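You operate a simulated robot arm through the tools that you are given. There is no shell and no other tool. Be economical: measure what you need, move in short steps, check, and stop when the job is done.

You run a simulated robot arm. Do the job below in one go: nothing can be reset, and whatever is moved stays where it is left.

TASK
Clamp the latch in the nest and grease its slide plate.
Fine: grease from the pot, by the teal brush; stand it back in its cup and put the lid back on. A coat counts when it lies all over at full strength: go over it till it gets no stronger.

Only the result counts: the job must be done as asked and must still hold three seconds after the hand-in. Knocking over, shifting, dropping, spilling or breaking anything else fails it. Lids that push on must go on centred and level and be pressed home; caps that screw on are set level and turned clockwise until they are tight.

THE ROBOT
A 6-joint arm with a two-finger parallel gripper, fixed in place. Base frame: the origin is at the foot of the arm, x ahead of it, y to its left, z up; the work surface is at about z = 860. Lengths are in mm, angles in rad, forces in N, time in s.
With the tool pointing down near the work surface it reaches from about 260 to 680 mm from the base axis. Its first joint turns from -1.152 to 1.152 rad. Payload 2.9 kg.
The tool frame sits at the grasp point between the pads (the TCP): z along the fingers, y along the line on which they close. The tips reach 30 mm beyond it. The gripper opens to 110 mm. The fingers are 20 mm wide and 10 mm thick; the gripper's body (48 by 112 mm) begins 55 mm behind the TCP.
Orientation is that of the tool frame in the base frame, as a unit quaternion [x, y, z, w]. With the fingers straight down and closing along the base's y, the tool's x points along the base's -x, its y along +y and its z along -z.

THE INTERFACE
- The arm moves only by the tool arm_command. Its argument "deltas" is a list of rows, each a list of 3 entries, a list of its own where there are three numbers: the shift along the base's x, y, z in units of 100 mm (1.0 is 100 mm), then the turn, a rotation vector about the base's x, y, z in units of 120 degrees (1.0 is 120 degrees), then the closure, from 0 (fully open) to 1 (shut). In form: [[[dx, dy, dz], [wx, wy, wz], fingers], ...]. A call has 1 to 10 rows; each row is the pose to reach, as a shift and turn from the pose commanded when the call began. A call with a number of a shift or a turn outside -1 to 1 is refused whole. A row lasts 0.2 s, in which the tool goes at most 50 mm and 0.15 rad; a call with a longer step from one row to the next is refused whole, and so is a gripper value outside its range. A pose out of reach is approached as far as the arm can. The call stops where the force on the tool passes 70 N (or 10 N more than at its start, if that is more) or the arm is blocked; 0.2 s more then pass. The fingers move at their own pace (about 108 mm/s each) and stop on an object; they squeeze with about 37 N. The grip force told is the motor's: it shows also when the fingers shut on nothing. Time passes only in rows, and 0.2 s behind the last, so rows that repeat a pose let the fingers close. The reply holds the time, the measured pose of the TCP, the force on the tool along the base axes, the opening and the grip force, in the units named above and with some noise, with the torque about the TCP (base axes, N m) and any sound that the robot's microphone picked up.
- Cameras (640 x 400 px; columns grow to the right, rows downward): "scene" is fixed at [74.9, 438.7, 1371.4]; the picture's right is [-0.74, -0.67, 0.00], its down [-0.47, 0.51, -0.72] and it looks along [0.48, -0.53, -0.70] (base axes); focal length 214 px, centre (320, 200). "wrist" rides on the gripper at [72, 17, -103] in the tool frame; the picture's right is [-0.23, 0.97, 0.00], its down [-0.76, -0.18, -0.62] and it looks along [-0.61, -0.14, 0.78] (tool axes); focal length 222 px, centre (320, 200). There is no depth. A picture from a camera that has moved, and an enlarged one, comes with that camera's place and axes in the base frame and with its lens.
- capture(camera): a new picture of that camera. It takes no simulated time.
- enlarge(camera, box): a new picture of the part [left, top, right, bottom] of that camera's present view, enlarged. It takes no simulated time.
- job_done(): hands the job in; it is judged then, once.

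Work in short steps. Places have to be worked out from the pictures, the camera data and where the tool is seen: move nearer, look again, correct. Check each grasp and each placing, and mend what went wrong. You have 120 turns and 64 pictures in all, those below and enlarged ones among them. Open the gripper and draw the arm clear of the work before you hand the job in, unless the task says otherwise; then end with one line.

The tools are called as a command line: name --argument value ..., lists and objects as JSON in quotes. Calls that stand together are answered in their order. arm_command: Moves the arm, as the interface text tells. Its arguments: {"type":"object","properties":{"deltas":{"type":"array","items":{"type":"array"}}},"required":["deltas"]} The other tools are called the same way: capture (camera) takes a picture; enlarge (camera, box) takes an enlarged picture of a part of a camera's view; job_done () hands the job in.

At the start:

```text
clock: 0.0
tool_pos: [457.0, 25.7, 1215.3]
ee_rot: [0.001, 1.0, -0.001, 0.001]
force: [-0.1, 0.3, -0.2]
moment: [0.02, -0.01, -0.02]
opening: 109.9
gripper_force: 0.1
```

scene: 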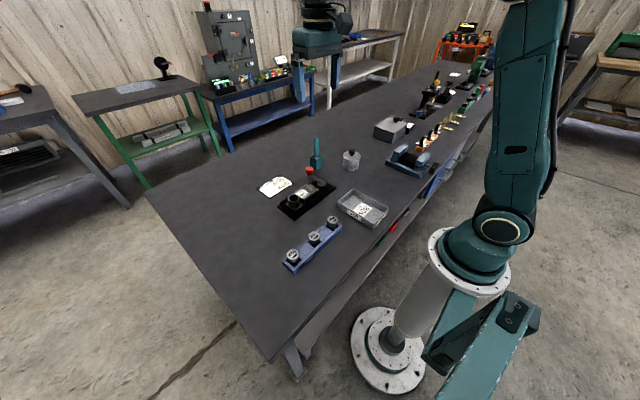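
wrist: 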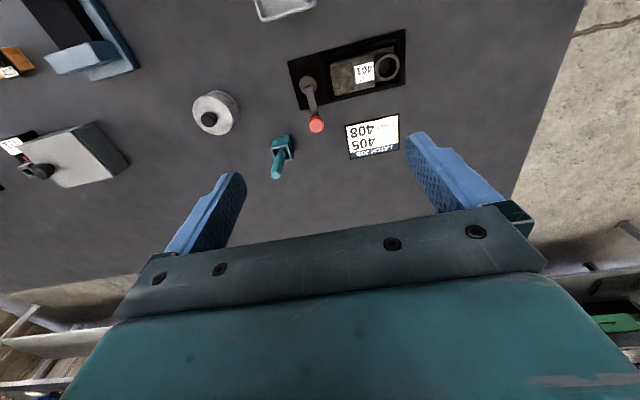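

I see the teal brush in its cup, a pot with a lid, a nest with a red-knobbed clamp and a card. I take enlarged looks first.

enlarge --camera "scene" --box '[240, 120, 400, 220]'

enlarge --camera "wrist" --box '[170, 10, 430, 190]'

enlarge --camera "scene" --box '[260, 180, 400, 280]'

```text
4.00 times, centred on (320, 170) of scene
camera zoom: at [74.9, 438.7, 1371.4], right [-0.74, -0.67, 0.0], down [-0.47, 0.51, -0.72], along [0.48, -0.53, -0.7], focal length 858 px, centre (320, 320)
```

zoom: 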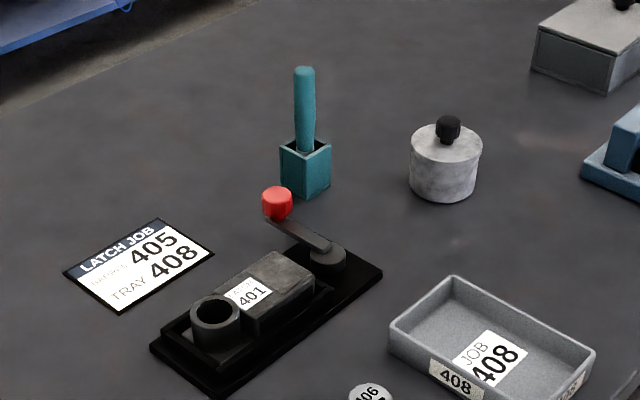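

```text
2.22 times, centred on (300, 100) of wrist
camera zoom: at [385.3, 43.5, 1316.3], right [0.23, 0.97, 0.0], down [0.76, -0.18, 0.62], along [0.61, -0.14, -0.78], focal length 494 px, centre (364, 422)
```

zoom: 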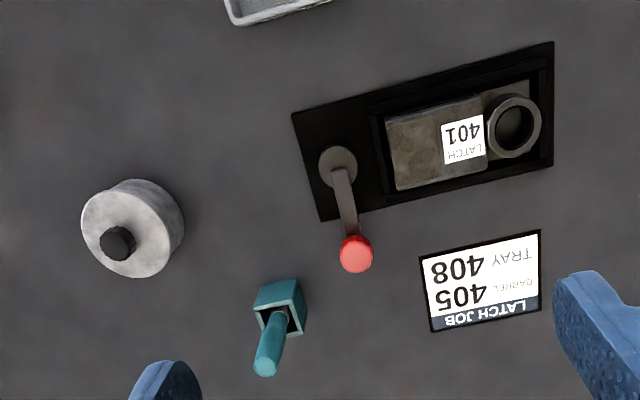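

```text
4.00 times, centred on (330, 230) of scene
camera zoom: at [74.9, 438.7, 1371.4], right [-0.74, -0.67, 0.0], down [-0.47, 0.51, -0.72], along [0.48, -0.53, -0.7], focal length 858 px, centre (280, 80)
```

zoom: 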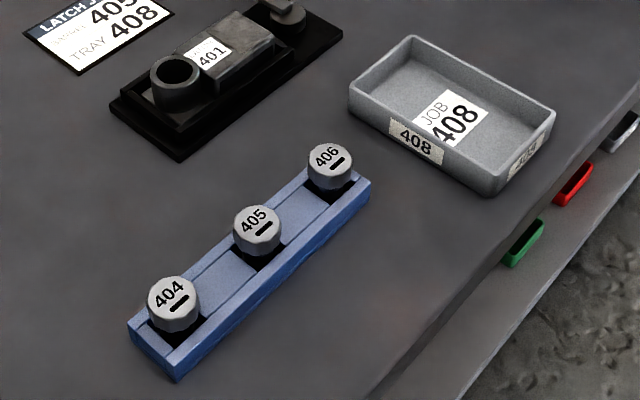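

The nest is about x 440–490, y 0–130, with the clamp pivot near (462, 6). I lower the arm to look at the nest from close up.

arm_command --deltas '[[[-0.11, 0.08, -0.39], [0, 0, 0], 0], [[-0.22, 0.17, -0.78], [0, 0, 0], 0], [[-0.33, 0.25, -1.0], [0, 0, 0], 0], [[-0.65, 0.5, -1.0], [0, 0, 0], 0]]'

arm_command --deltas '[[[0, 0, -0.45], [0, 0, 0], 0], [[0, 0, -0.9], [0, 0, 0], 0], [[0, 0, -1.0], [0, 0, 0], 0]]'

capture --camera "wrist"

```text
clock: 1.0
tool_pos: [394.4, 77.1, 1113.0]
ee_rot: [0.0, 1.0, 0.0, -0.001]
force: [-0.2, 0.5, -0.1]
moment: [-0.02, 0.0, 0.02]
opening: 109.8
gripper_force: 0.1
```

```text
clock: 1.8
tool_pos: [391.7, 76.3, 1014.1]
ee_rot: [-0.001, 1.0, 0.0, 0.0]
force: [-0.6, -0.4, -0.7]
moment: [0.01, -0.02, 0.0]
opening: 110.1
gripper_force: 0.1
```

```text
58 pictures are left
camera wrist: at [320.3, 94.4, 1115.9], right [0.23, 0.97, 0.0], down [0.76, -0.18, 0.62], along [0.61, -0.14, -0.78], focal length 222 px, centre (320, 200)
```

wrist: 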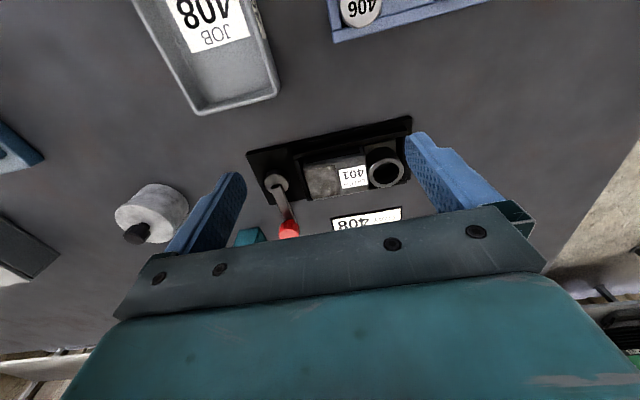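

enlarge --camera "wrist" --box '[230, 110, 430, 245]'

enlarge --camera "scene" --box '[270, 155, 350, 225]'

```text
2.96 times, centred on (330, 178) of wrist
camera zoom: at [320.3, 94.4, 1115.9], right [0.23, 0.97, 0.0], down [0.76, -0.18, 0.62], along [0.61, -0.14, -0.78], focal length 658 px, centre (290, 267)
```

zoom: 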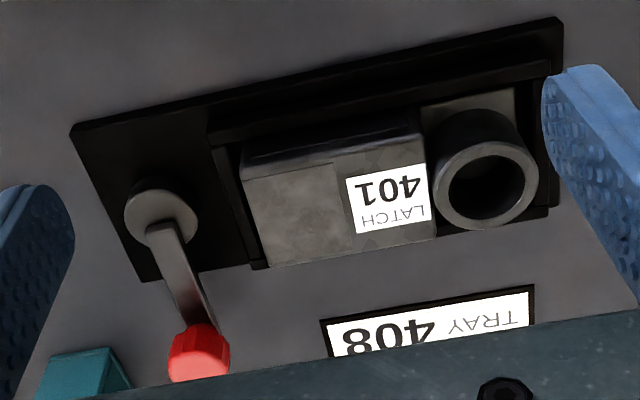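

```text
5.71 times, centred on (310, 190) of scene
camera zoom: at [74.9, 438.7, 1371.4], right [-0.74, -0.67, 0.0], down [-0.47, 0.51, -0.72], along [0.48, -0.53, -0.7], focal length 1226 px, centre (377, 257)
```

zoom: 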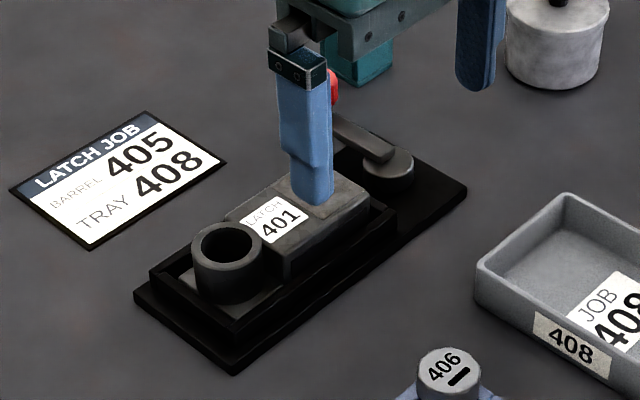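

The clamp knob is at about (518, 7, 913), its pivot near (455, 8, 891), and the slide plate seems to be the bare patch of the block near the pivot. I shift the arm sideways for a free view of nest, brush and pot.

arm_command --deltas '[[[-0.1, -0.45, 0.2], [0, 0, 0], 0], [[-0.2, -0.9, 0.4], [0, 0, 0], 0], [[-0.3, -1.0, 0.5], [0, 0, 0], 0]]'

capture --camera "wrist"

enlarge --camera "scene" --box '[275, 160, 339, 216]'

```text
refused: row 1 steps farther than a row can; nothing moved
```

```text
55 pictures are left
camera wrist: at [320.3, 94.4, 1115.9], right [0.23, 0.97, 0.0], down [0.76, -0.18, 0.62], along [0.61, -0.14, -0.78], focal length 222 px, centre (320, 200)
```

wrist: 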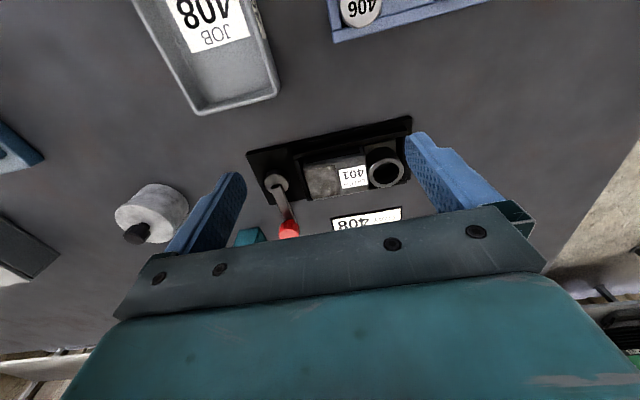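

```text
7.14 times, centred on (307, 188) of scene
camera zoom: at [74.9, 438.7, 1371.4], right [-0.74, -0.67, 0.0], down [-0.47, 0.51, -0.72], along [0.48, -0.53, -0.7], focal length 1532 px, centre (413, 286)
```

zoom: 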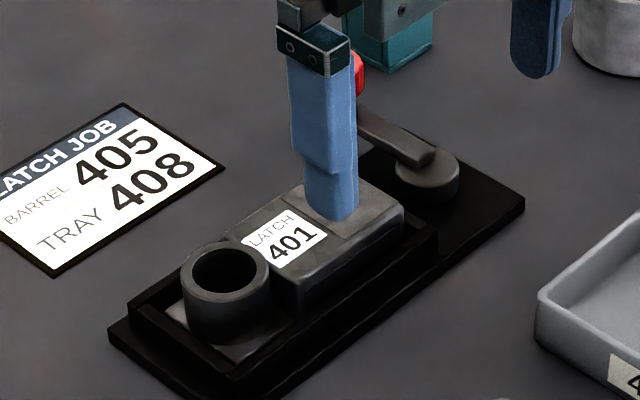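

The step was slightly too long; I repeat it in smaller steps, and then look.

arm_command --deltas '[[[-0.1, -0.35, 0.2], [0, 0, 0], 0], [[-0.2, -0.7, 0.4], [0, 0, 0], 0], [[-0.3, -1.0, 0.5], [0, 0, 0], 0]]'

enlarge --camera "scene" --box '[275, 160, 339, 216]'

capture --camera "wrist"

```text
clock: 2.6
tool_pos: [363.0, -23.8, 1064.6]
ee_rot: [0.0, 1.0, 0.0, -0.001]
force: [-0.6, -0.3, 0.3]
moment: [0.05, -0.02, 0.0]
opening: 110.1
gripper_force: 0.1
```

```text
7.14 times, centred on (307, 188) of scene
camera zoom: at [74.9, 438.7, 1371.5], right [-0.74, -0.67, 0.0], down [-0.47, 0.51, -0.72], along [0.48, -0.53, -0.7], focal length 1532 px, centre (413, 286)
```

zoom: 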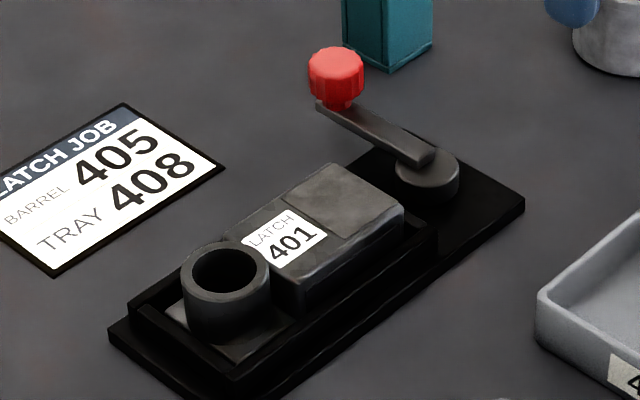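

```text
52 pictures are left
camera wrist: at [289.6, -6.6, 1165.9], right [0.23, 0.97, 0.0], down [0.76, -0.18, 0.62], along [0.61, -0.14, -0.78], focal length 222 px, centre (320, 200)
```

wrist: 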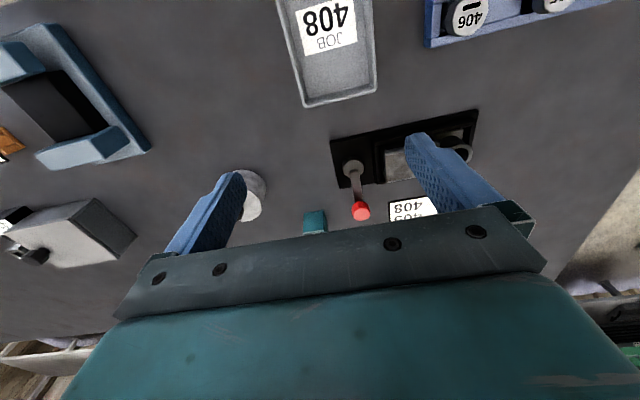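

The lever is a flat bar swinging about the vertical post, with a red knob at about (520, 6, 912). I go above the knob with the fingers half open.

arm_command --deltas '[[[0.4, 0.08, -0.1], [0, 0, 0], 0.5], [[0.8, 0.16, -0.2], [0, 0, 0], 0.5], [[1.0, 0.25, -0.3], [0, 0, 0], 0.5]]'

arm_command --deltas '[[[0.3, 0.02, -0.2], [0, 0, 0], 0.5], [[0.57, 0.05, -0.4], [0, 0, 0], 0.5], [[0.57, 0.05, -0.6], [0, 0, 0], 0.5]]'

enlarge --camera "wrist" --box '[160, 60, 480, 260]'

enlarge --camera "scene" --box '[250, 130, 350, 210]'

```text
clock: 3.4
tool_pos: [464.2, 2.0, 1033.9]
ee_rot: [0.0, 1.0, 0.0, 0.0]
force: [-0.3, 0.7, 0.7]
moment: [-0.03, 0.03, 0.01]
opening: 55.1
gripper_force: 0.1
```

```text
clock: 4.2
tool_pos: [519.0, 6.9, 973.9]
ee_rot: [0.0, 1.0, 0.0, 0.0]
force: [0.0, 0.3, 0.2]
moment: [0.0, -0.02, 0.0]
opening: 55.0
gripper_force: 0.1
```

```text
2.00 times, centred on (320, 160) of wrist
camera zoom: at [447.3, 24.5, 1076.1], right [0.23, 0.97, 0.0], down [0.76, -0.18, 0.62], along [0.61, -0.14, -0.78], focal length 444 px, centre (320, 280)
```

zoom: 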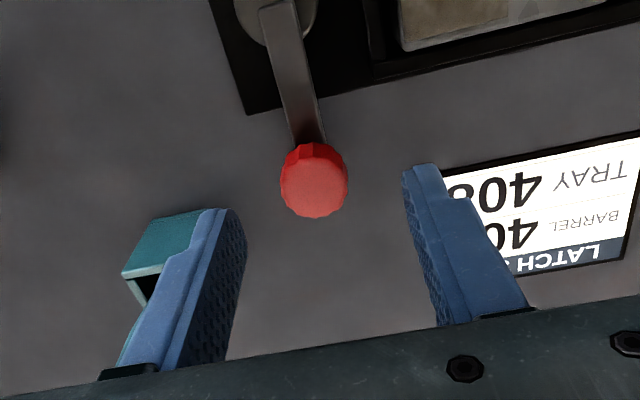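

```text
5.00 times, centred on (300, 170) of scene
camera zoom: at [74.9, 438.7, 1371.4], right [-0.74, -0.67, 0.0], down [-0.47, 0.51, -0.72], along [0.48, -0.53, -0.7], focal length 1072 px, centre (420, 350)
```

zoom: 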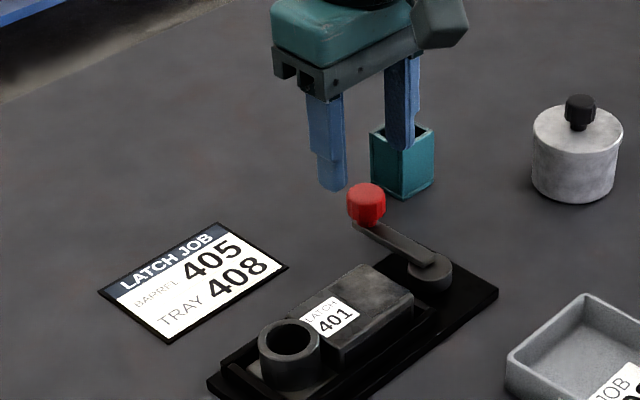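

The knob is centred about (521, 6). I lower so the tips take the knob only, and close.

arm_command --deltas '[[[0.02, -0.01, -0.2], [0, 0, 0], 0.5], [[0.02, -0.01, -0.38], [0, 0, 0], 0.5], [[0.02, -0.01, -0.38], [0, 0, 0], 0.8], [[0.02, -0.01, -0.38], [0, 0, 0], 1], [[0.02, -0.01, -0.38], [0, 0, 0], 1]]'

enlarge --camera "wrist" --box '[200, 0, 440, 150]'

```text
clock: 5.4
tool_pos: [522.8, 4.4, 936.4]
ee_rot: [0.003, 1.0, -0.001, -0.001]
force: [1.2, -20.1, -4.7]
moment: [-0.3, -0.33, -0.1]
opening: 27.3
gripper_force: 45.3
```

```text
2.67 times, centred on (320, 75) of wrist
camera zoom: at [449.4, 20.9, 1038.1], right [0.23, 0.97, 0.0], down [0.76, -0.18, 0.62], along [0.61, -0.15, -0.78], focal length 592 px, centre (320, 533)
```

zoom: 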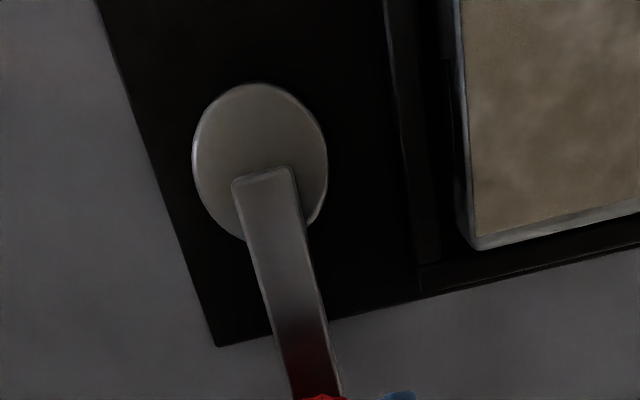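

The knob is held (27 mm). I try a small counter-clockwise swing, towards the latch, watching the force.

arm_command --deltas '[[[0.0, 0.03, 0], [0, 0, 0.024], 1], [[-0.005, 0.06, 0], [0, 0, 0.048], 1], [[-0.01, 0.1, 0], [0, 0, 0.08], 1]]'

```text
clock: 6.2
tool_pos: [519.4, 2.6, 936.4]
ee_rot: [-0.069, 0.998, -0.006, -0.001]
force: [-6.2, -61.7, -2.6]
moment: [-1.12, -0.32, -0.6]
opening: 27.5
gripper_force: 45.2
```

It doesn't yield towards +y (62 N). I go back and try the other direction.

arm_command --deltas '[[[0.0, -0.12, 0], [0, 0, -0.08], 1], [[0.0, -0.15, 0], [0, 0, -0.1], 1], [[-0.01, -0.2, 0], [0, 0, -0.13], 1]]'

```text
refused: row 1 steps farther than a row can; nothing moved
```

arm_command --deltas '[[[0.0, -0.08, 0], [0, 0, -0.06], 1], [[0.0, -0.13, 0], [0, 0, -0.1], 1], [[-0.01, -0.2, 0], [0, 0, -0.13], 1]]'

```text
clock: 7.0
tool_pos: [521.2, -2.5, 937.0]
ee_rot: [0.05, 0.999, 0.001, 0.003]
force: [9.2, 7.8, -7.8]
moment: [0.05, -0.45, -0.43]
opening: 27.6
gripper_force: 45.5
```

It swings freely clockwise. I follow the arc about the pivot with the tool turning along.

arm_command --deltas '[[[0.007, -0.07, 0], [0, 0, -0.068], 1], [[-0.022, -0.154, 0], [0, 0, -0.138], 1], [[-0.062, -0.232, 0], [0, 0, -0.208], 1], [[-0.114, -0.304, 0], [0, 0, -0.278], 1], [[-0.176, -0.367, 0], [0, 0, -0.348], 1]]'

```text
clock: 8.2
tool_pos: [502.4, -41.6, 937.0]
ee_rot: [0.404, 0.915, 0.0, -0.002]
force: [-8.9, 15.4, 1.3]
moment: [0.3, -0.22, -0.15]
opening: 27.4
gripper_force: 45.0
```

Going well; continuing round the arc until it meets its stop.

arm_command --deltas '[[[-0.068, -0.058, 0], [0, 0, -0.07], 1], [[-0.146, -0.1, 0], [0, 0, -0.14], 1], [[-0.23, -0.13, 0], [0, 0, -0.21], 1], [[-0.317, -0.148, 0], [0, 0, -0.28], 1], [[-0.406, -0.152, 0], [0, 0, -0.35], 1]]'

enlarge --camera "scene" --box '[270, 130, 370, 210]'

```text
clock: 9.5
tool_pos: [475.0, -55.7, 938.3]
ee_rot: [0.701, 0.713, 0.016, 0.015]
force: [16.8, 2.4, -13.5]
moment: [-0.03, -0.11, -0.15]
opening: 27.3
gripper_force: 44.9
stopped in row 5: the force on the tool passed its limit at 78 N (the readings are from after the stop); the commanded pose is now the measured one
```

```text
5.00 times, centred on (320, 170) of scene
camera zoom: at [75.5, 438.7, 1371.4], right [-0.74, -0.67, 0.0], down [-0.47, 0.51, -0.72], along [0.48, -0.53, -0.7], focal length 1072 px, centre (320, 350)
```

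zoom: 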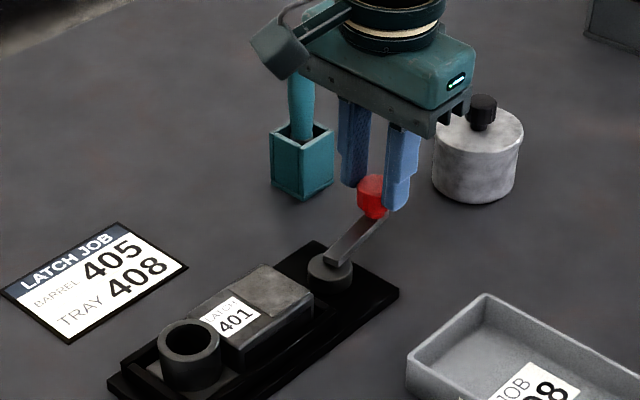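

The lever stopped near −80° with a hard push. I press once more gently along the arc to see whether that is the real end stop.

arm_command --deltas '[[[-0.03, -0.005, 0], [0, 0, -0.02], 1], [[-0.06, -0.01, 0], [0, 0, -0.05], 1], [[-0.08, -0.01, 0], [0, 0, -0.07], 1]]'

```text
clock: 10.3
tool_pos: [474.0, -55.6, 939.9]
ee_rot: [0.749, 0.661, 0.023, 0.023]
force: [58.5, 13.1, -30.1]
moment: [0.11, -0.94, 0.63]
opening: 27.3
gripper_force: 44.8
```

That is a firm stop. I ease the pressure, open the fingers, rise, and check that the lever stays.

arm_command --deltas '[[[0.06, 0.01, 0], [0, 0, 0.05], 1], [[0.07, 0.01, 0], [0, 0, 0.06], 0.75], [[0.07, 0.01, 0], [0, 0, 0.06], 0.55], [[0.07, 0.01, 0.3], [0, 0, 0.06], 0.55], [[0.07, 0.01, 0.7], [0, 0, 0.06], 0.55], [[0.07, 0.01, 1.0], [0, 0, 0.06], 0.55]]'

enlarge --camera "scene" --box '[270, 150, 350, 214]'

capture --camera "wrist"

```text
clock: 11.7
tool_pos: [472.7, -56.0, 1039.1]
ee_rot: [0.708, 0.706, 0.014, 0.013]
force: [0.4, -0.4, -0.2]
moment: [-0.01, 0.01, 0.01]
opening: 49.6
gripper_force: 0.1
```

```text
6.25 times, centred on (310, 182) of scene
camera zoom: at [74.9, 438.7, 1371.4], right [-0.74, -0.67, 0.0], down [-0.47, 0.51, -0.72], along [0.48, -0.53, -0.7], focal length 1340 px, centre (382, 312)
```

zoom: 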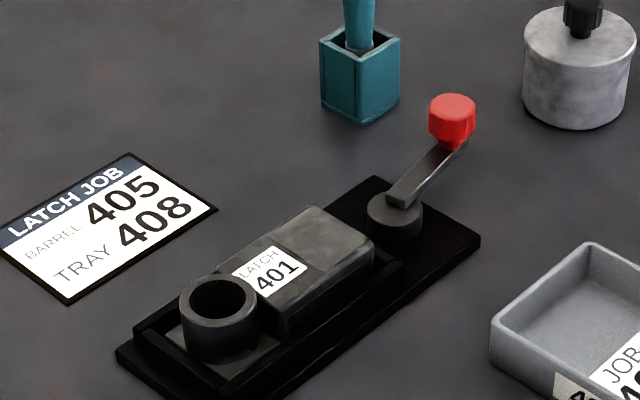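

```text
46 pictures are left
camera wrist: at [485.6, 16.5, 1142.1], right [0.97, -0.23, 0.04], down [-0.2, -0.76, 0.62], along [-0.11, -0.61, -0.79], focal length 222 px, centre (320, 200)
```

wrist: 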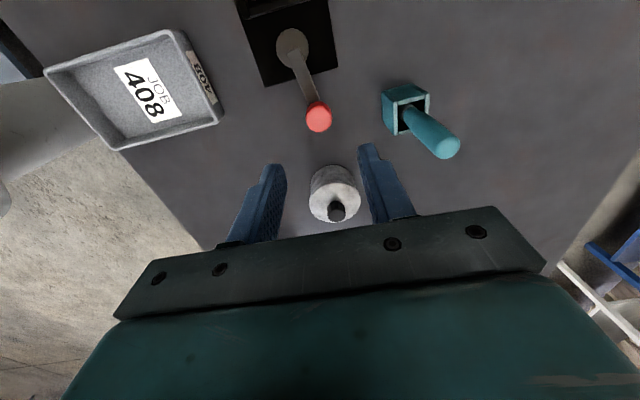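

The clamp lever stays put, on its stop. The lid knob triangulates to about (470, −176, 925). I level the tool and go over the pot for a closer look.

arm_command --deltas '[[[0, -0.4, 0.1], [0, 0.018, 0], 0.55], [[0, -0.75, 0.1], [0, 0.018, 0], 0.55]]'

enlarge --camera "wrist" --box '[200, 60, 440, 210]'

enlarge --camera "scene" --box '[330, 140, 374, 176]'

```text
clock: 12.3
tool_pos: [470.7, -130.9, 1049.4]
ee_rot: [0.708, 0.706, 0.0, 0.002]
force: [-0.3, -0.1, 0.5]
moment: [-0.01, 0.02, 0.02]
opening: 49.3
gripper_force: 0.1
```

```text
2.67 times, centred on (320, 135) of wrist
camera zoom: at [489.2, -58.0, 1151.7], right [0.97, -0.23, 0.0], down [-0.18, -0.76, 0.62], along [-0.14, -0.61, -0.78], focal length 592 px, centre (320, 373)
```

zoom: 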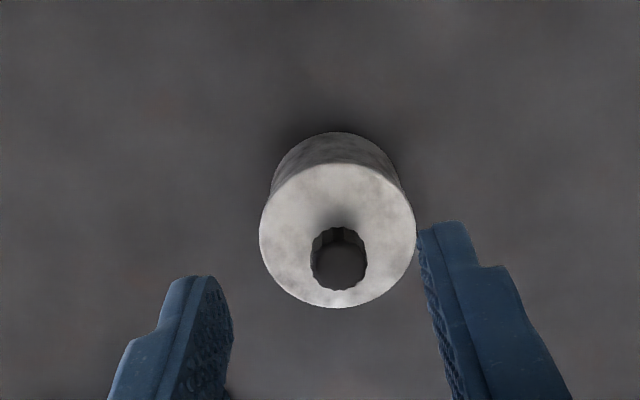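

```text
11.11 times, centred on (352, 158) of scene
camera zoom: at [74.9, 438.7, 1371.5], right [-0.74, -0.67, 0.0], down [-0.47, 0.51, -0.72], along [0.48, -0.53, -0.7], focal length 2383 px, centre (-36, 667)
```

zoom: 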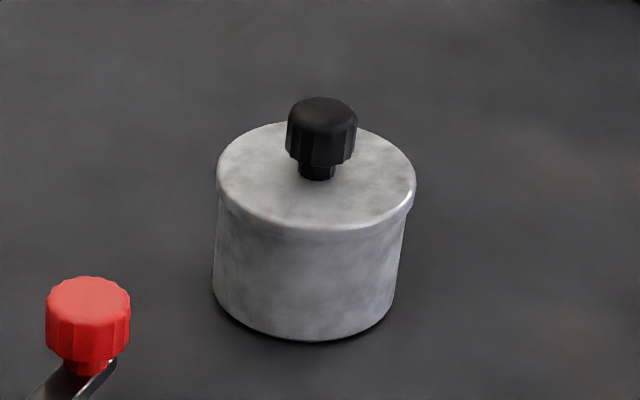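

The lid is a push-on type with a black knob at (470, −177, top about 925). I descend over the knob and grip it.

arm_command --deltas '[[[0, -0.4, -0.2], [0, 0, 0], 0.55], [[0, -0.46, -0.6], [0, 0, 0], 0.55], [[0, -0.46, -0.95], [0, 0, 0], 0.55]]'

capture --camera "wrist"

enlarge --camera "scene" --box '[320, 130, 380, 180]'

```text
clock: 13.1
tool_pos: [470.4, -177.4, 953.5]
ee_rot: [0.708, 0.706, 0.001, 0.001]
force: [-0.7, 0.3, 0.0]
moment: [-0.02, 0.0, -0.02]
opening: 49.5
gripper_force: 0.1
```

```text
43 pictures are left
camera wrist: at [488.4, -104.0, 1056.0], right [0.97, -0.23, 0.0], down [-0.18, -0.76, 0.62], along [-0.14, -0.61, -0.78], focal length 222 px, centre (320, 200)
```

wrist: 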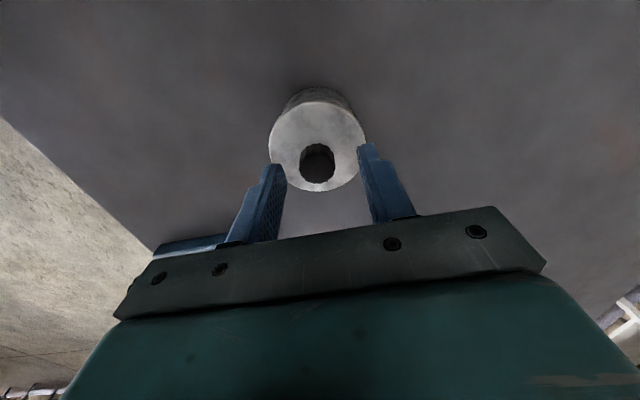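

```text
8.00 times, centred on (350, 155) of scene
camera zoom: at [74.9, 438.7, 1371.4], right [-0.74, -0.67, 0.0], down [-0.47, 0.51, -0.72], along [0.48, -0.53, -0.7], focal length 1716 px, centre (80, 560)
```

zoom: 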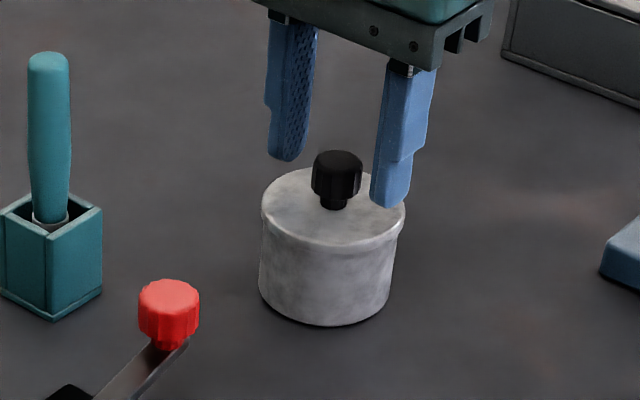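

Aligned. I lower 13 mm more and close on the knob.

arm_command --deltas '[[[0, 0.01, -0.07], [0, 0, 0], 0.55], [[0, 0.01, -0.13], [0, 0, 0], 0.55], [[0, 0.01, -0.13], [0, 0, 0], 0.8], [[0, 0.01, -0.13], [0, 0, 0], 1], [[0, 0.01, -0.13], [0, 0, 0], 1]]'

```text
clock: 14.3
tool_pos: [470.7, -174.4, 941.5]
ee_rot: [0.709, 0.705, 0.001, 0.002]
force: [-12.2, -0.2, 18.2]
moment: [0.02, 0.4, -0.02]
opening: 22.5
gripper_force: 36.9
```

The knob is held (22.5 mm). I raise it straight up and watch.

arm_command --deltas '[[[-0.01, 0, 0.02], [0, 0, 0], 1], [[-0.01, 0, 0.06], [0, 0, 0], 1], [[-0.01, 0, 0.15], [0, 0, 0], 1], [[-0.01, 0, 0.3], [0, 0, 0], 1], [[-0.01, 0, 0.6], [0, 0, 0], 1]]'

enlarge --camera "scene" --box '[310, 120, 390, 184]'

```text
clock: 15.5
tool_pos: [470.1, -174.4, 1001.8]
ee_rot: [0.709, 0.706, 0.001, 0.001]
force: [-0.6, -0.2, -0.7]
moment: [-0.01, -0.06, 0.01]
opening: 22.5
gripper_force: 36.5
heard: snap
```

```text
6.25 times, centred on (350, 152) of scene
camera zoom: at [74.9, 438.7, 1371.4], right [-0.74, -0.67, 0.0], down [-0.47, 0.51, -0.72], along [0.48, -0.53, -0.7], focal length 1340 px, centre (132, 500)
```

zoom: 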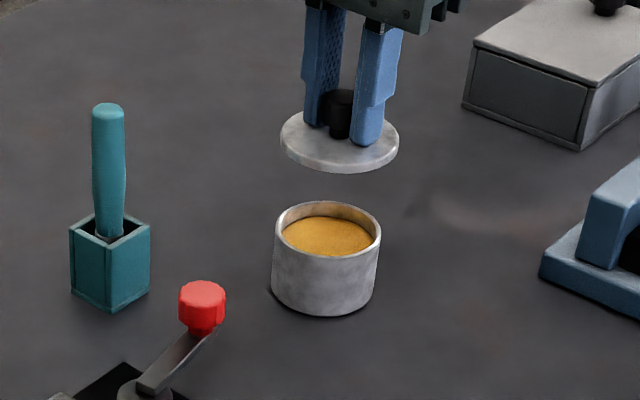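

The lid came off with a snap; the pot shows yellow grease and stayed in place. I carry the lid to free table at about (472, −272) and lower it.

arm_command --deltas '[[[0.0, -0.3, 0.0], [0, 0, 0], 1], [[0, -0.65, 0.0], [0, 0, 0], 1], [[0, -0.97, 0.0], [0, 0, 0], 1], [[0, -0.97, -0.4], [0, 0, 0], 1], [[0, -0.97, -0.7], [0, 0, 0], 1], [[0, -0.97, -0.8], [0, 0, 0], 1]]'

enlarge --camera "scene" --box '[310, 110, 400, 182]'

```text
clock: 16.9
tool_pos: [469.9, -273.2, 920.4]
ee_rot: [0.708, 0.706, 0.001, 0.0]
force: [0.7, 0.8, -0.9]
moment: [0.02, 0.01, -0.01]
opening: 22.5
gripper_force: 37.3
```

```text
5.56 times, centred on (355, 146) of scene
camera zoom: at [74.9, 438.7, 1371.4], right [-0.74, -0.67, 0.0], down [-0.47, 0.51, -0.72], along [0.48, -0.53, -0.7], focal length 1192 px, centre (126, 500)
```

zoom: 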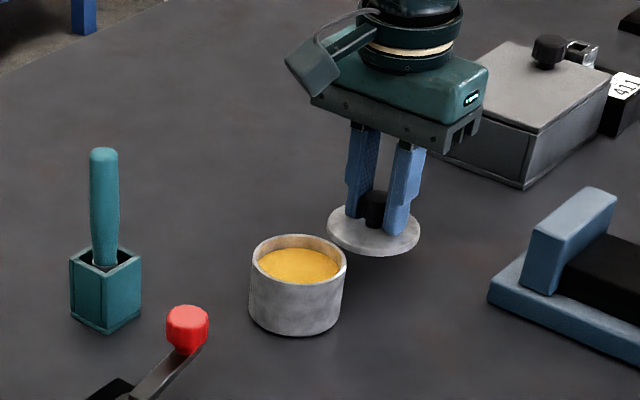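

Clear spot, still a little above the table. I step down slowly until contact.

arm_command --deltas '[[[0, 0, -0.03], [0, 0, 0], 1], [[0, 0, -0.06], [0, 0, 0], 1], [[0, 0, -0.09], [0, 0, 0], 1]]'

```text
clock: 17.7
tool_pos: [470.8, -272.5, 911.4]
ee_rot: [0.709, 0.706, 0.0, 0.001]
force: [-1.0, 0.2, -1.1]
moment: [-0.02, 0.0, 0.02]
opening: 22.4
gripper_force: 36.5
```

arm_command --deltas '[[[0, 0, -0.02], [0, 0, 0], 1], [[0, 0, -0.04], [0, 0, 0], 1], [[0, 0, -0.06], [0, 0, 0], 1]]'

enlarge --camera "scene" --box '[345, 130, 385, 162]'

```text
clock: 18.5
tool_pos: [470.1, -272.4, 906.0]
ee_rot: [0.708, 0.706, 0.0, 0.001]
force: [0.1, 0.8, -0.3]
moment: [-0.01, -0.01, -0.01]
opening: 22.3
gripper_force: 36.9
```

```text
12.50 times, centred on (365, 146) of scene
camera zoom: at [74.9, 438.7, 1371.4], right [-0.74, -0.67, 0.0], down [-0.47, 0.51, -0.72], along [0.48, -0.53, -0.7], focal length 2681 px, centre (-242, 875)
```

zoom: 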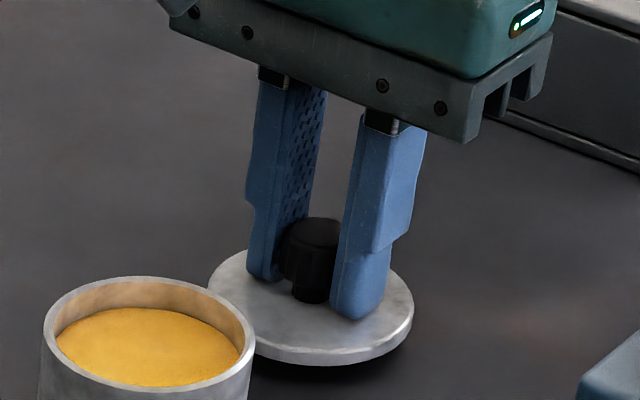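

Nearly there (shadow under the lid). A few more small steps down.

arm_command --deltas '[[[0, 0, -0.02], [0, 0, 0], 1], [[0, 0, -0.04], [0, 0, 0], 1], [[0, 0, -0.055], [0, 0, 0], 1]]'

```text
clock: 19.3
tool_pos: [470.3, -273.2, 900.1]
ee_rot: [0.709, 0.706, 0.001, 0.001]
force: [0.7, -0.4, -0.7]
moment: [-0.01, 0.03, -0.01]
opening: 22.5
gripper_force: 37.3
```

arm_command --deltas '[[[0, 0, -0.015], [0, 0, 0], 1], [[0, 0, -0.03], [0, 0, 0], 1]]'

```text
clock: 19.9
tool_pos: [471.1, -272.9, 898.4]
ee_rot: [0.708, 0.706, 0.001, 0.0]
force: [-0.6, 0.0, -0.7]
moment: [0.03, 0.01, 0.02]
opening: 22.4
gripper_force: 36.7
```

arm_command --deltas '[[[0, 0, -0.015], [0, 0, 0], 1], [[0, 0, -0.03], [0, 0, 0], 1]]'

enlarge --camera "scene" --box '[345, 130, 385, 162]'

```text
clock: 20.5
tool_pos: [470.2, -272.4, 895.7]
ee_rot: [0.709, 0.706, 0.0, 0.0]
force: [-6.2, 4.0, 13.8]
moment: [0.14, 0.26, 0.01]
opening: 22.6
gripper_force: 37.5
```

```text
12.50 times, centred on (365, 146) of scene
camera zoom: at [74.6, 438.9, 1371.4], right [-0.74, -0.67, 0.0], down [-0.47, 0.51, -0.72], along [0.48, -0.53, -0.7], focal length 2681 px, centre (-242, 875)
```

zoom: 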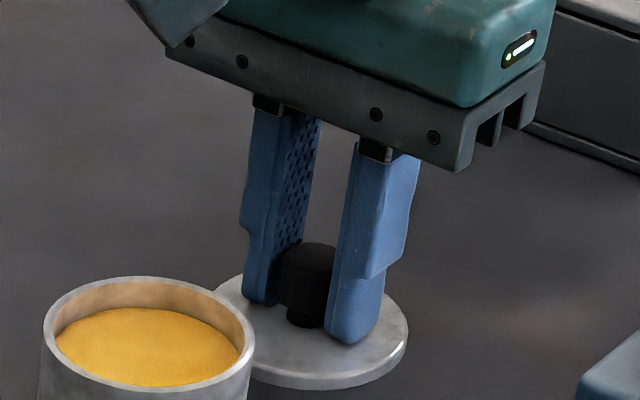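

Contact (14 N). I release the lid and rise, then go to look at the brush.

arm_command --deltas '[[[0, 0, 0.005], [0, 0, 0], 0.8], [[0, 0, 0.005], [0, 0, 0], 0.6], [[0, 0, 0.4], [0, 0, 0], 0.6], [[0, 0, 0.8], [0, 0, 0], 0.6], [[0, 0, 1.0], [0, 0, 0], 0.6]]'

arm_command --deltas '[[[0.1, 0.3, 0.35], [0, 0, 0], 0.6], [[0.25, 0.7, 0.6], [0, 0, 0], 0.6], [[0.35, 1.0, 0.6], [0, 0, 0], 0.6]]'

capture --camera "wrist"

enlarge --camera "scene" --box '[280, 120, 380, 200]'

```text
clock: 21.7
tool_pos: [469.3, -273.1, 995.0]
ee_rot: [0.708, 0.706, 0.001, 0.0]
force: [-0.1, -0.8, -0.2]
moment: [0.03, 0.0, 0.03]
opening: 44.0
gripper_force: 0.1
```

```text
clock: 22.5
tool_pos: [505.5, -171.5, 1054.6]
ee_rot: [0.708, 0.706, 0.001, 0.001]
force: [-0.5, -0.1, -0.1]
moment: [-0.03, 0.0, 0.01]
opening: 44.3
gripper_force: 0.0
```

```text
37 pictures are left
camera wrist: at [522.3, -99.6, 1157.2], right [0.97, -0.23, 0.0], down [-0.18, -0.76, 0.62], along [-0.14, -0.61, -0.78], focal length 222 px, centre (320, 200)
```

wrist: 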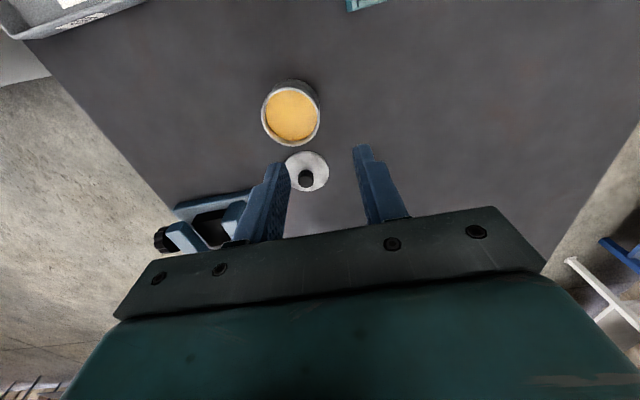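

```text
5.00 times, centred on (330, 160) of scene
camera zoom: at [74.9, 438.7, 1371.4], right [-0.74, -0.67, 0.0], down [-0.47, 0.51, -0.72], along [0.48, -0.53, -0.7], focal length 1072 px, centre (270, 400)
```

zoom: 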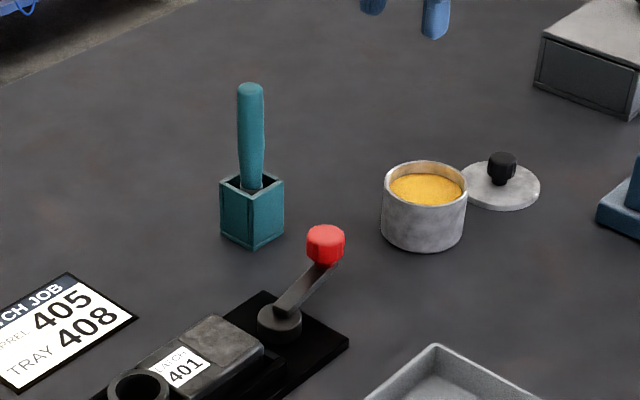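

The lid rests flat on the table. I go above the brush (about (563, −72), top about 996) staying high.

arm_command --deltas '[[[0.15, 0.25, 0.2], [0, 0, 0], 0.6], [[0.35, 0.6, 0.2], [0, 0, 0], 0.6], [[0.57, 0.9, 0.2], [0, 0, 0], 0.6]]'

enlarge --camera "wrist" --box '[200, 50, 440, 220]'

enlarge --camera "scene" --box '[290, 110, 350, 170]'

```text
clock: 23.3
tool_pos: [563.5, -82.6, 1075.5]
ee_rot: [0.708, 0.706, 0.0, 0.001]
force: [0.4, -0.2, 0.7]
moment: [0.02, 0.0, 0.01]
opening: 43.8
gripper_force: 0.1
```

```text
2.35 times, centred on (320, 135) of wrist
camera zoom: at [580.4, -10.1, 1177.2], right [0.97, -0.23, 0.0], down [-0.18, -0.76, 0.62], along [-0.14, -0.61, -0.78], focal length 523 px, centre (320, 353)
```

zoom: 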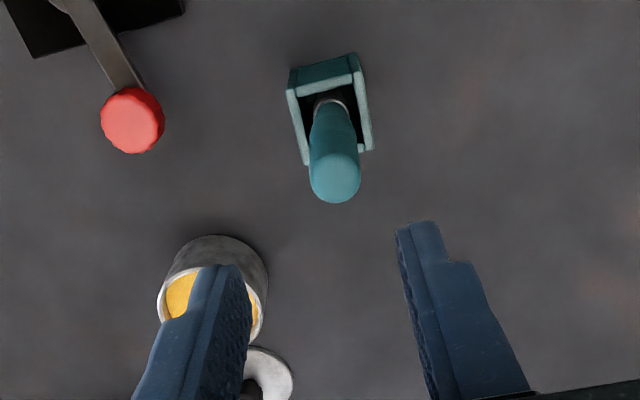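

```text
6.67 times, centred on (320, 140) of scene
camera zoom: at [74.9, 438.7, 1371.4], right [-0.74, -0.67, 0.0], down [-0.47, 0.51, -0.72], along [0.48, -0.53, -0.7], focal length 1430 px, centre (320, 600)
```

zoom: 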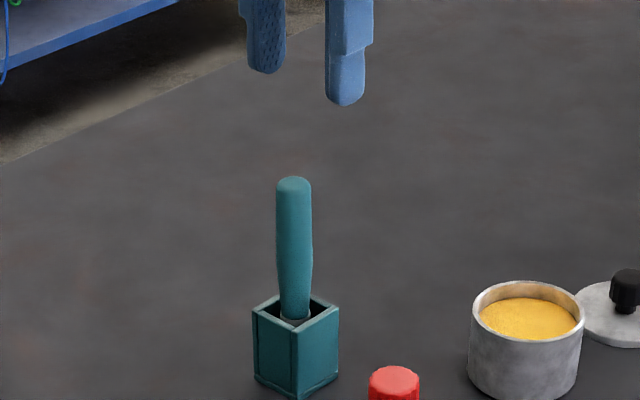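

The brush handle sits at about (570, −80), top near 988. I centre over it and descend, checking midway.

arm_command --deltas '[[[0.065, 0.026, -0.1], [0, 0, 0], 0.5], [[0.065, 0.026, -0.5], [0, 0, 0], 0.5]]'

enlarge --camera "wrist" --box '[220, 70, 420, 220]'

enlarge --camera "scene" --box '[290, 110, 350, 170]'

```text
clock: 23.9
tool_pos: [569.1, -78.9, 1025.3]
ee_rot: [0.709, 0.706, 0.0, 0.0]
force: [-0.7, 0.5, 0.4]
moment: [0.01, 0.01, -0.01]
opening: 54.7
gripper_force: 0.1
```

```text
2.67 times, centred on (320, 145) of wrist
camera zoom: at [586.8, -7.2, 1126.5], right [0.97, -0.23, 0.0], down [-0.18, -0.76, 0.62], along [-0.14, -0.61, -0.78], focal length 592 px, centre (320, 347)
```

zoom: 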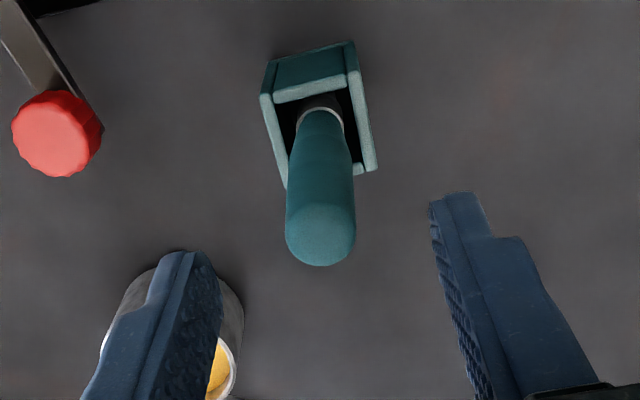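

```text
6.67 times, centred on (320, 140) of scene
camera zoom: at [74.9, 438.7, 1371.4], right [-0.74, -0.67, 0.0], down [-0.47, 0.51, -0.72], along [0.48, -0.53, -0.7], focal length 1430 px, centre (320, 600)
```

zoom: 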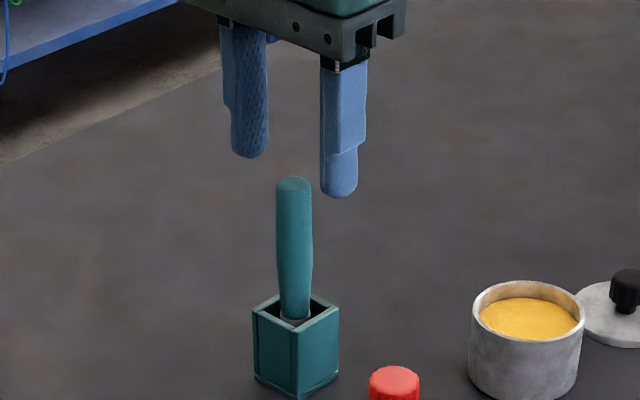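

Aligned: handle at about (570.5, −78). I descend 62 mm and close on the handle.

arm_command --deltas '[[[0.01, 0.0, -0.3], [0, 0, 0], 0.5], [[0.01, 0.0, -0.62], [0, 0, 0], 0.5], [[0.01, 0.0, -0.62], [0, 0, 0], 0.75], [[0.01, 0.0, -0.62], [0, 0, 0], 1], [[0.01, 0.0, -0.62], [0, 0, 0], 1]]'

enlarge --camera "scene" --box '[290, 110, 350, 170]'

```text
clock: 25.1
tool_pos: [570.0, -80.6, 962.1]
ee_rot: [0.708, 0.706, 0.001, 0.001]
force: [0.2, -0.7, -0.3]
moment: [0.0, -0.02, 0.04]
opening: 18.0
gripper_force: 37.1
```

```text
6.67 times, centred on (320, 140) of scene
camera zoom: at [74.9, 438.7, 1371.4], right [-0.74, -0.67, 0.0], down [-0.47, 0.51, -0.72], along [0.48, -0.53, -0.7], focal length 1430 px, centre (320, 600)
```

zoom: 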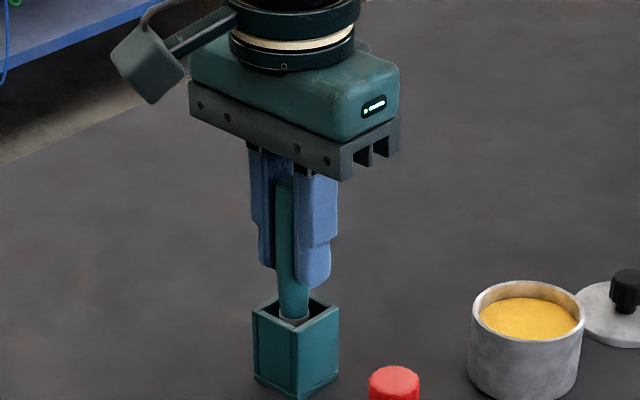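

Gripped without side force; home pose is TCP (570, −79.5, 962.5). I lift straight up 80 mm and inspect the brush.

arm_command --deltas '[[[0, 0, 0.2], [0, 0, 0], 1], [[0, 0, 0.5], [0, 0, 0], 1], [[0, 0, 0.9], [0, 0, 0], 1]]'

enlarge --camera "scene" --box '[270, 90, 370, 180]'

enlarge --camera "wrist" --box '[220, 70, 420, 220]'

```text
clock: 25.9
tool_pos: [569.4, -79.6, 1053.7]
ee_rot: [0.708, 0.706, 0.0, 0.0]
force: [-0.1, -0.7, 0.1]
moment: [0.03, 0.0, -0.02]
opening: 17.9
gripper_force: 36.8
```

```text
4.44 times, centred on (320, 135) of scene
camera zoom: at [74.9, 438.7, 1371.4], right [-0.74, -0.67, 0.0], down [-0.47, 0.51, -0.72], along [0.48, -0.53, -0.7], focal length 953 px, centre (320, 489)
```

zoom: 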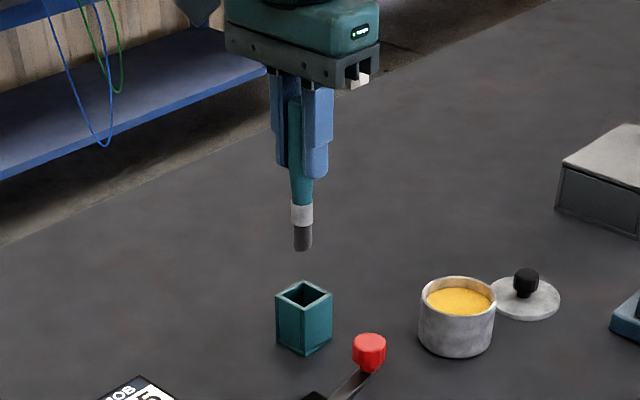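

```text
2.67 times, centred on (320, 145) of wrist
camera zoom: at [587.0, -7.7, 1155.1], right [0.97, -0.23, 0.0], down [-0.18, -0.76, 0.62], along [-0.14, -0.61, -0.78], focal length 592 px, centre (320, 347)
```

zoom: 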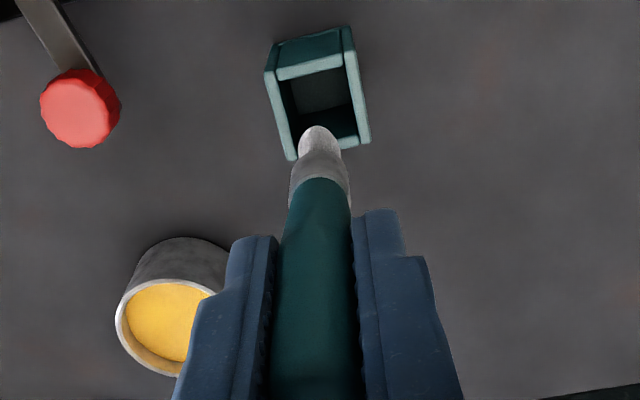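

The brush tip is about 100 mm below the TCP. Pot centre (470, −175.5), rim about 907. I move over the pot with the tip at about 935.

arm_command --deltas '[[[-0.25, -0.24, 0], [0, 0, 0], 1], [[-0.5, -0.48, 0], [0, 0, 0], 1], [[-0.75, -0.72, -0.1], [0, 0, 0], 1], [[-0.995, -0.96, -0.18], [0, 0, 0], 1]]'

enlarge --camera "scene" --box '[320, 115, 390, 180]'

enlarge --camera "wrist" --box '[220, 70, 420, 220]'

```text
clock: 26.9
tool_pos: [471.3, -176.5, 1033.8]
ee_rot: [0.708, 0.706, 0.001, 0.001]
force: [-1.2, -0.1, -0.6]
moment: [-0.01, -0.01, 0.02]
opening: 17.7
gripper_force: 37.6
```

```text
6.15 times, centred on (355, 148) of scene
camera zoom: at [74.9, 438.7, 1371.5], right [-0.74, -0.67, 0.0], down [-0.47, 0.51, -0.72], along [0.48, -0.53, -0.7], focal length 1320 px, centre (105, 523)
```

zoom: 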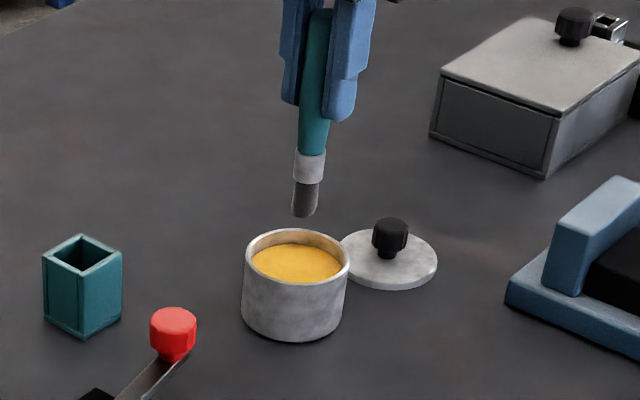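

```text
2.67 times, centred on (320, 145) of wrist
camera zoom: at [487.8, -103.7, 1136.8], right [0.97, -0.23, 0.0], down [-0.18, -0.76, 0.62], along [-0.14, -0.61, -0.78], focal length 592 px, centre (320, 347)
```

zoom: 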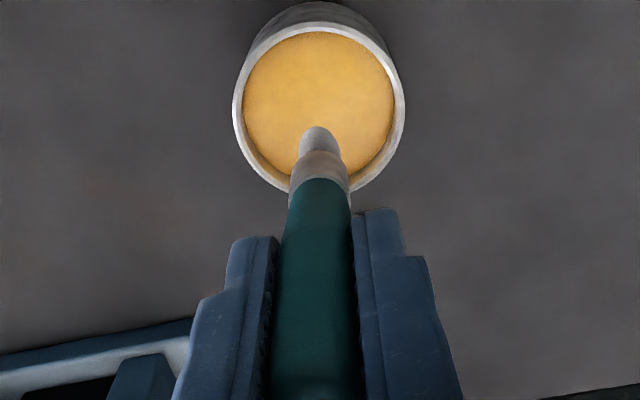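

The brush is centred over the pot. I dip about 52 mm, stir slightly, and come back up.

arm_command --deltas '[[[0, 0, -0.2], [0, 0, 0], 1], [[0, 0, -0.4], [0, 0, 0], 1], [[0, 0, -0.5], [0, 0, 0], 1], [[0.04, 0, -0.52], [0, 0, 0], 1], [[-0.04, 0.0, -0.52], [0, 0, 0], 1], [[0, 0, -0.52], [0, 0, 0], 1]]'

arm_command --deltas '[[[0, 0, 0.2], [0, 0, 0], 1], [[0, 0, 0.5], [0, 0, 0], 1], [[0, 0, 0.7], [0, 0, 0], 1]]'

enlarge --camera "scene" --box '[320, 105, 390, 170]'

```text
clock: 28.3
tool_pos: [472.9, -177.3, 984.9]
ee_rot: [0.708, 0.706, 0.001, 0.005]
force: [6.1, -2.1, 28.9]
moment: [-0.22, -0.39, 0.0]
opening: 17.7
gripper_force: 37.5
```

```text
clock: 29.1
tool_pos: [471.5, -175.9, 1053.7]
ee_rot: [0.708, 0.706, 0.0, 0.001]
force: [0.0, -0.1, -0.9]
moment: [0.02, -0.02, -0.01]
opening: 17.8
gripper_force: 36.7
```

```text
6.15 times, centred on (355, 138) of scene
camera zoom: at [74.9, 438.7, 1371.4], right [-0.74, -0.67, 0.0], down [-0.47, 0.51, -0.72], along [0.48, -0.53, -0.7], focal length 1320 px, centre (105, 585)
```

zoom: 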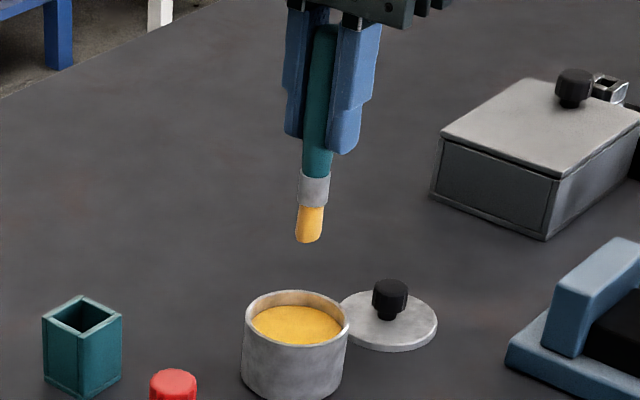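

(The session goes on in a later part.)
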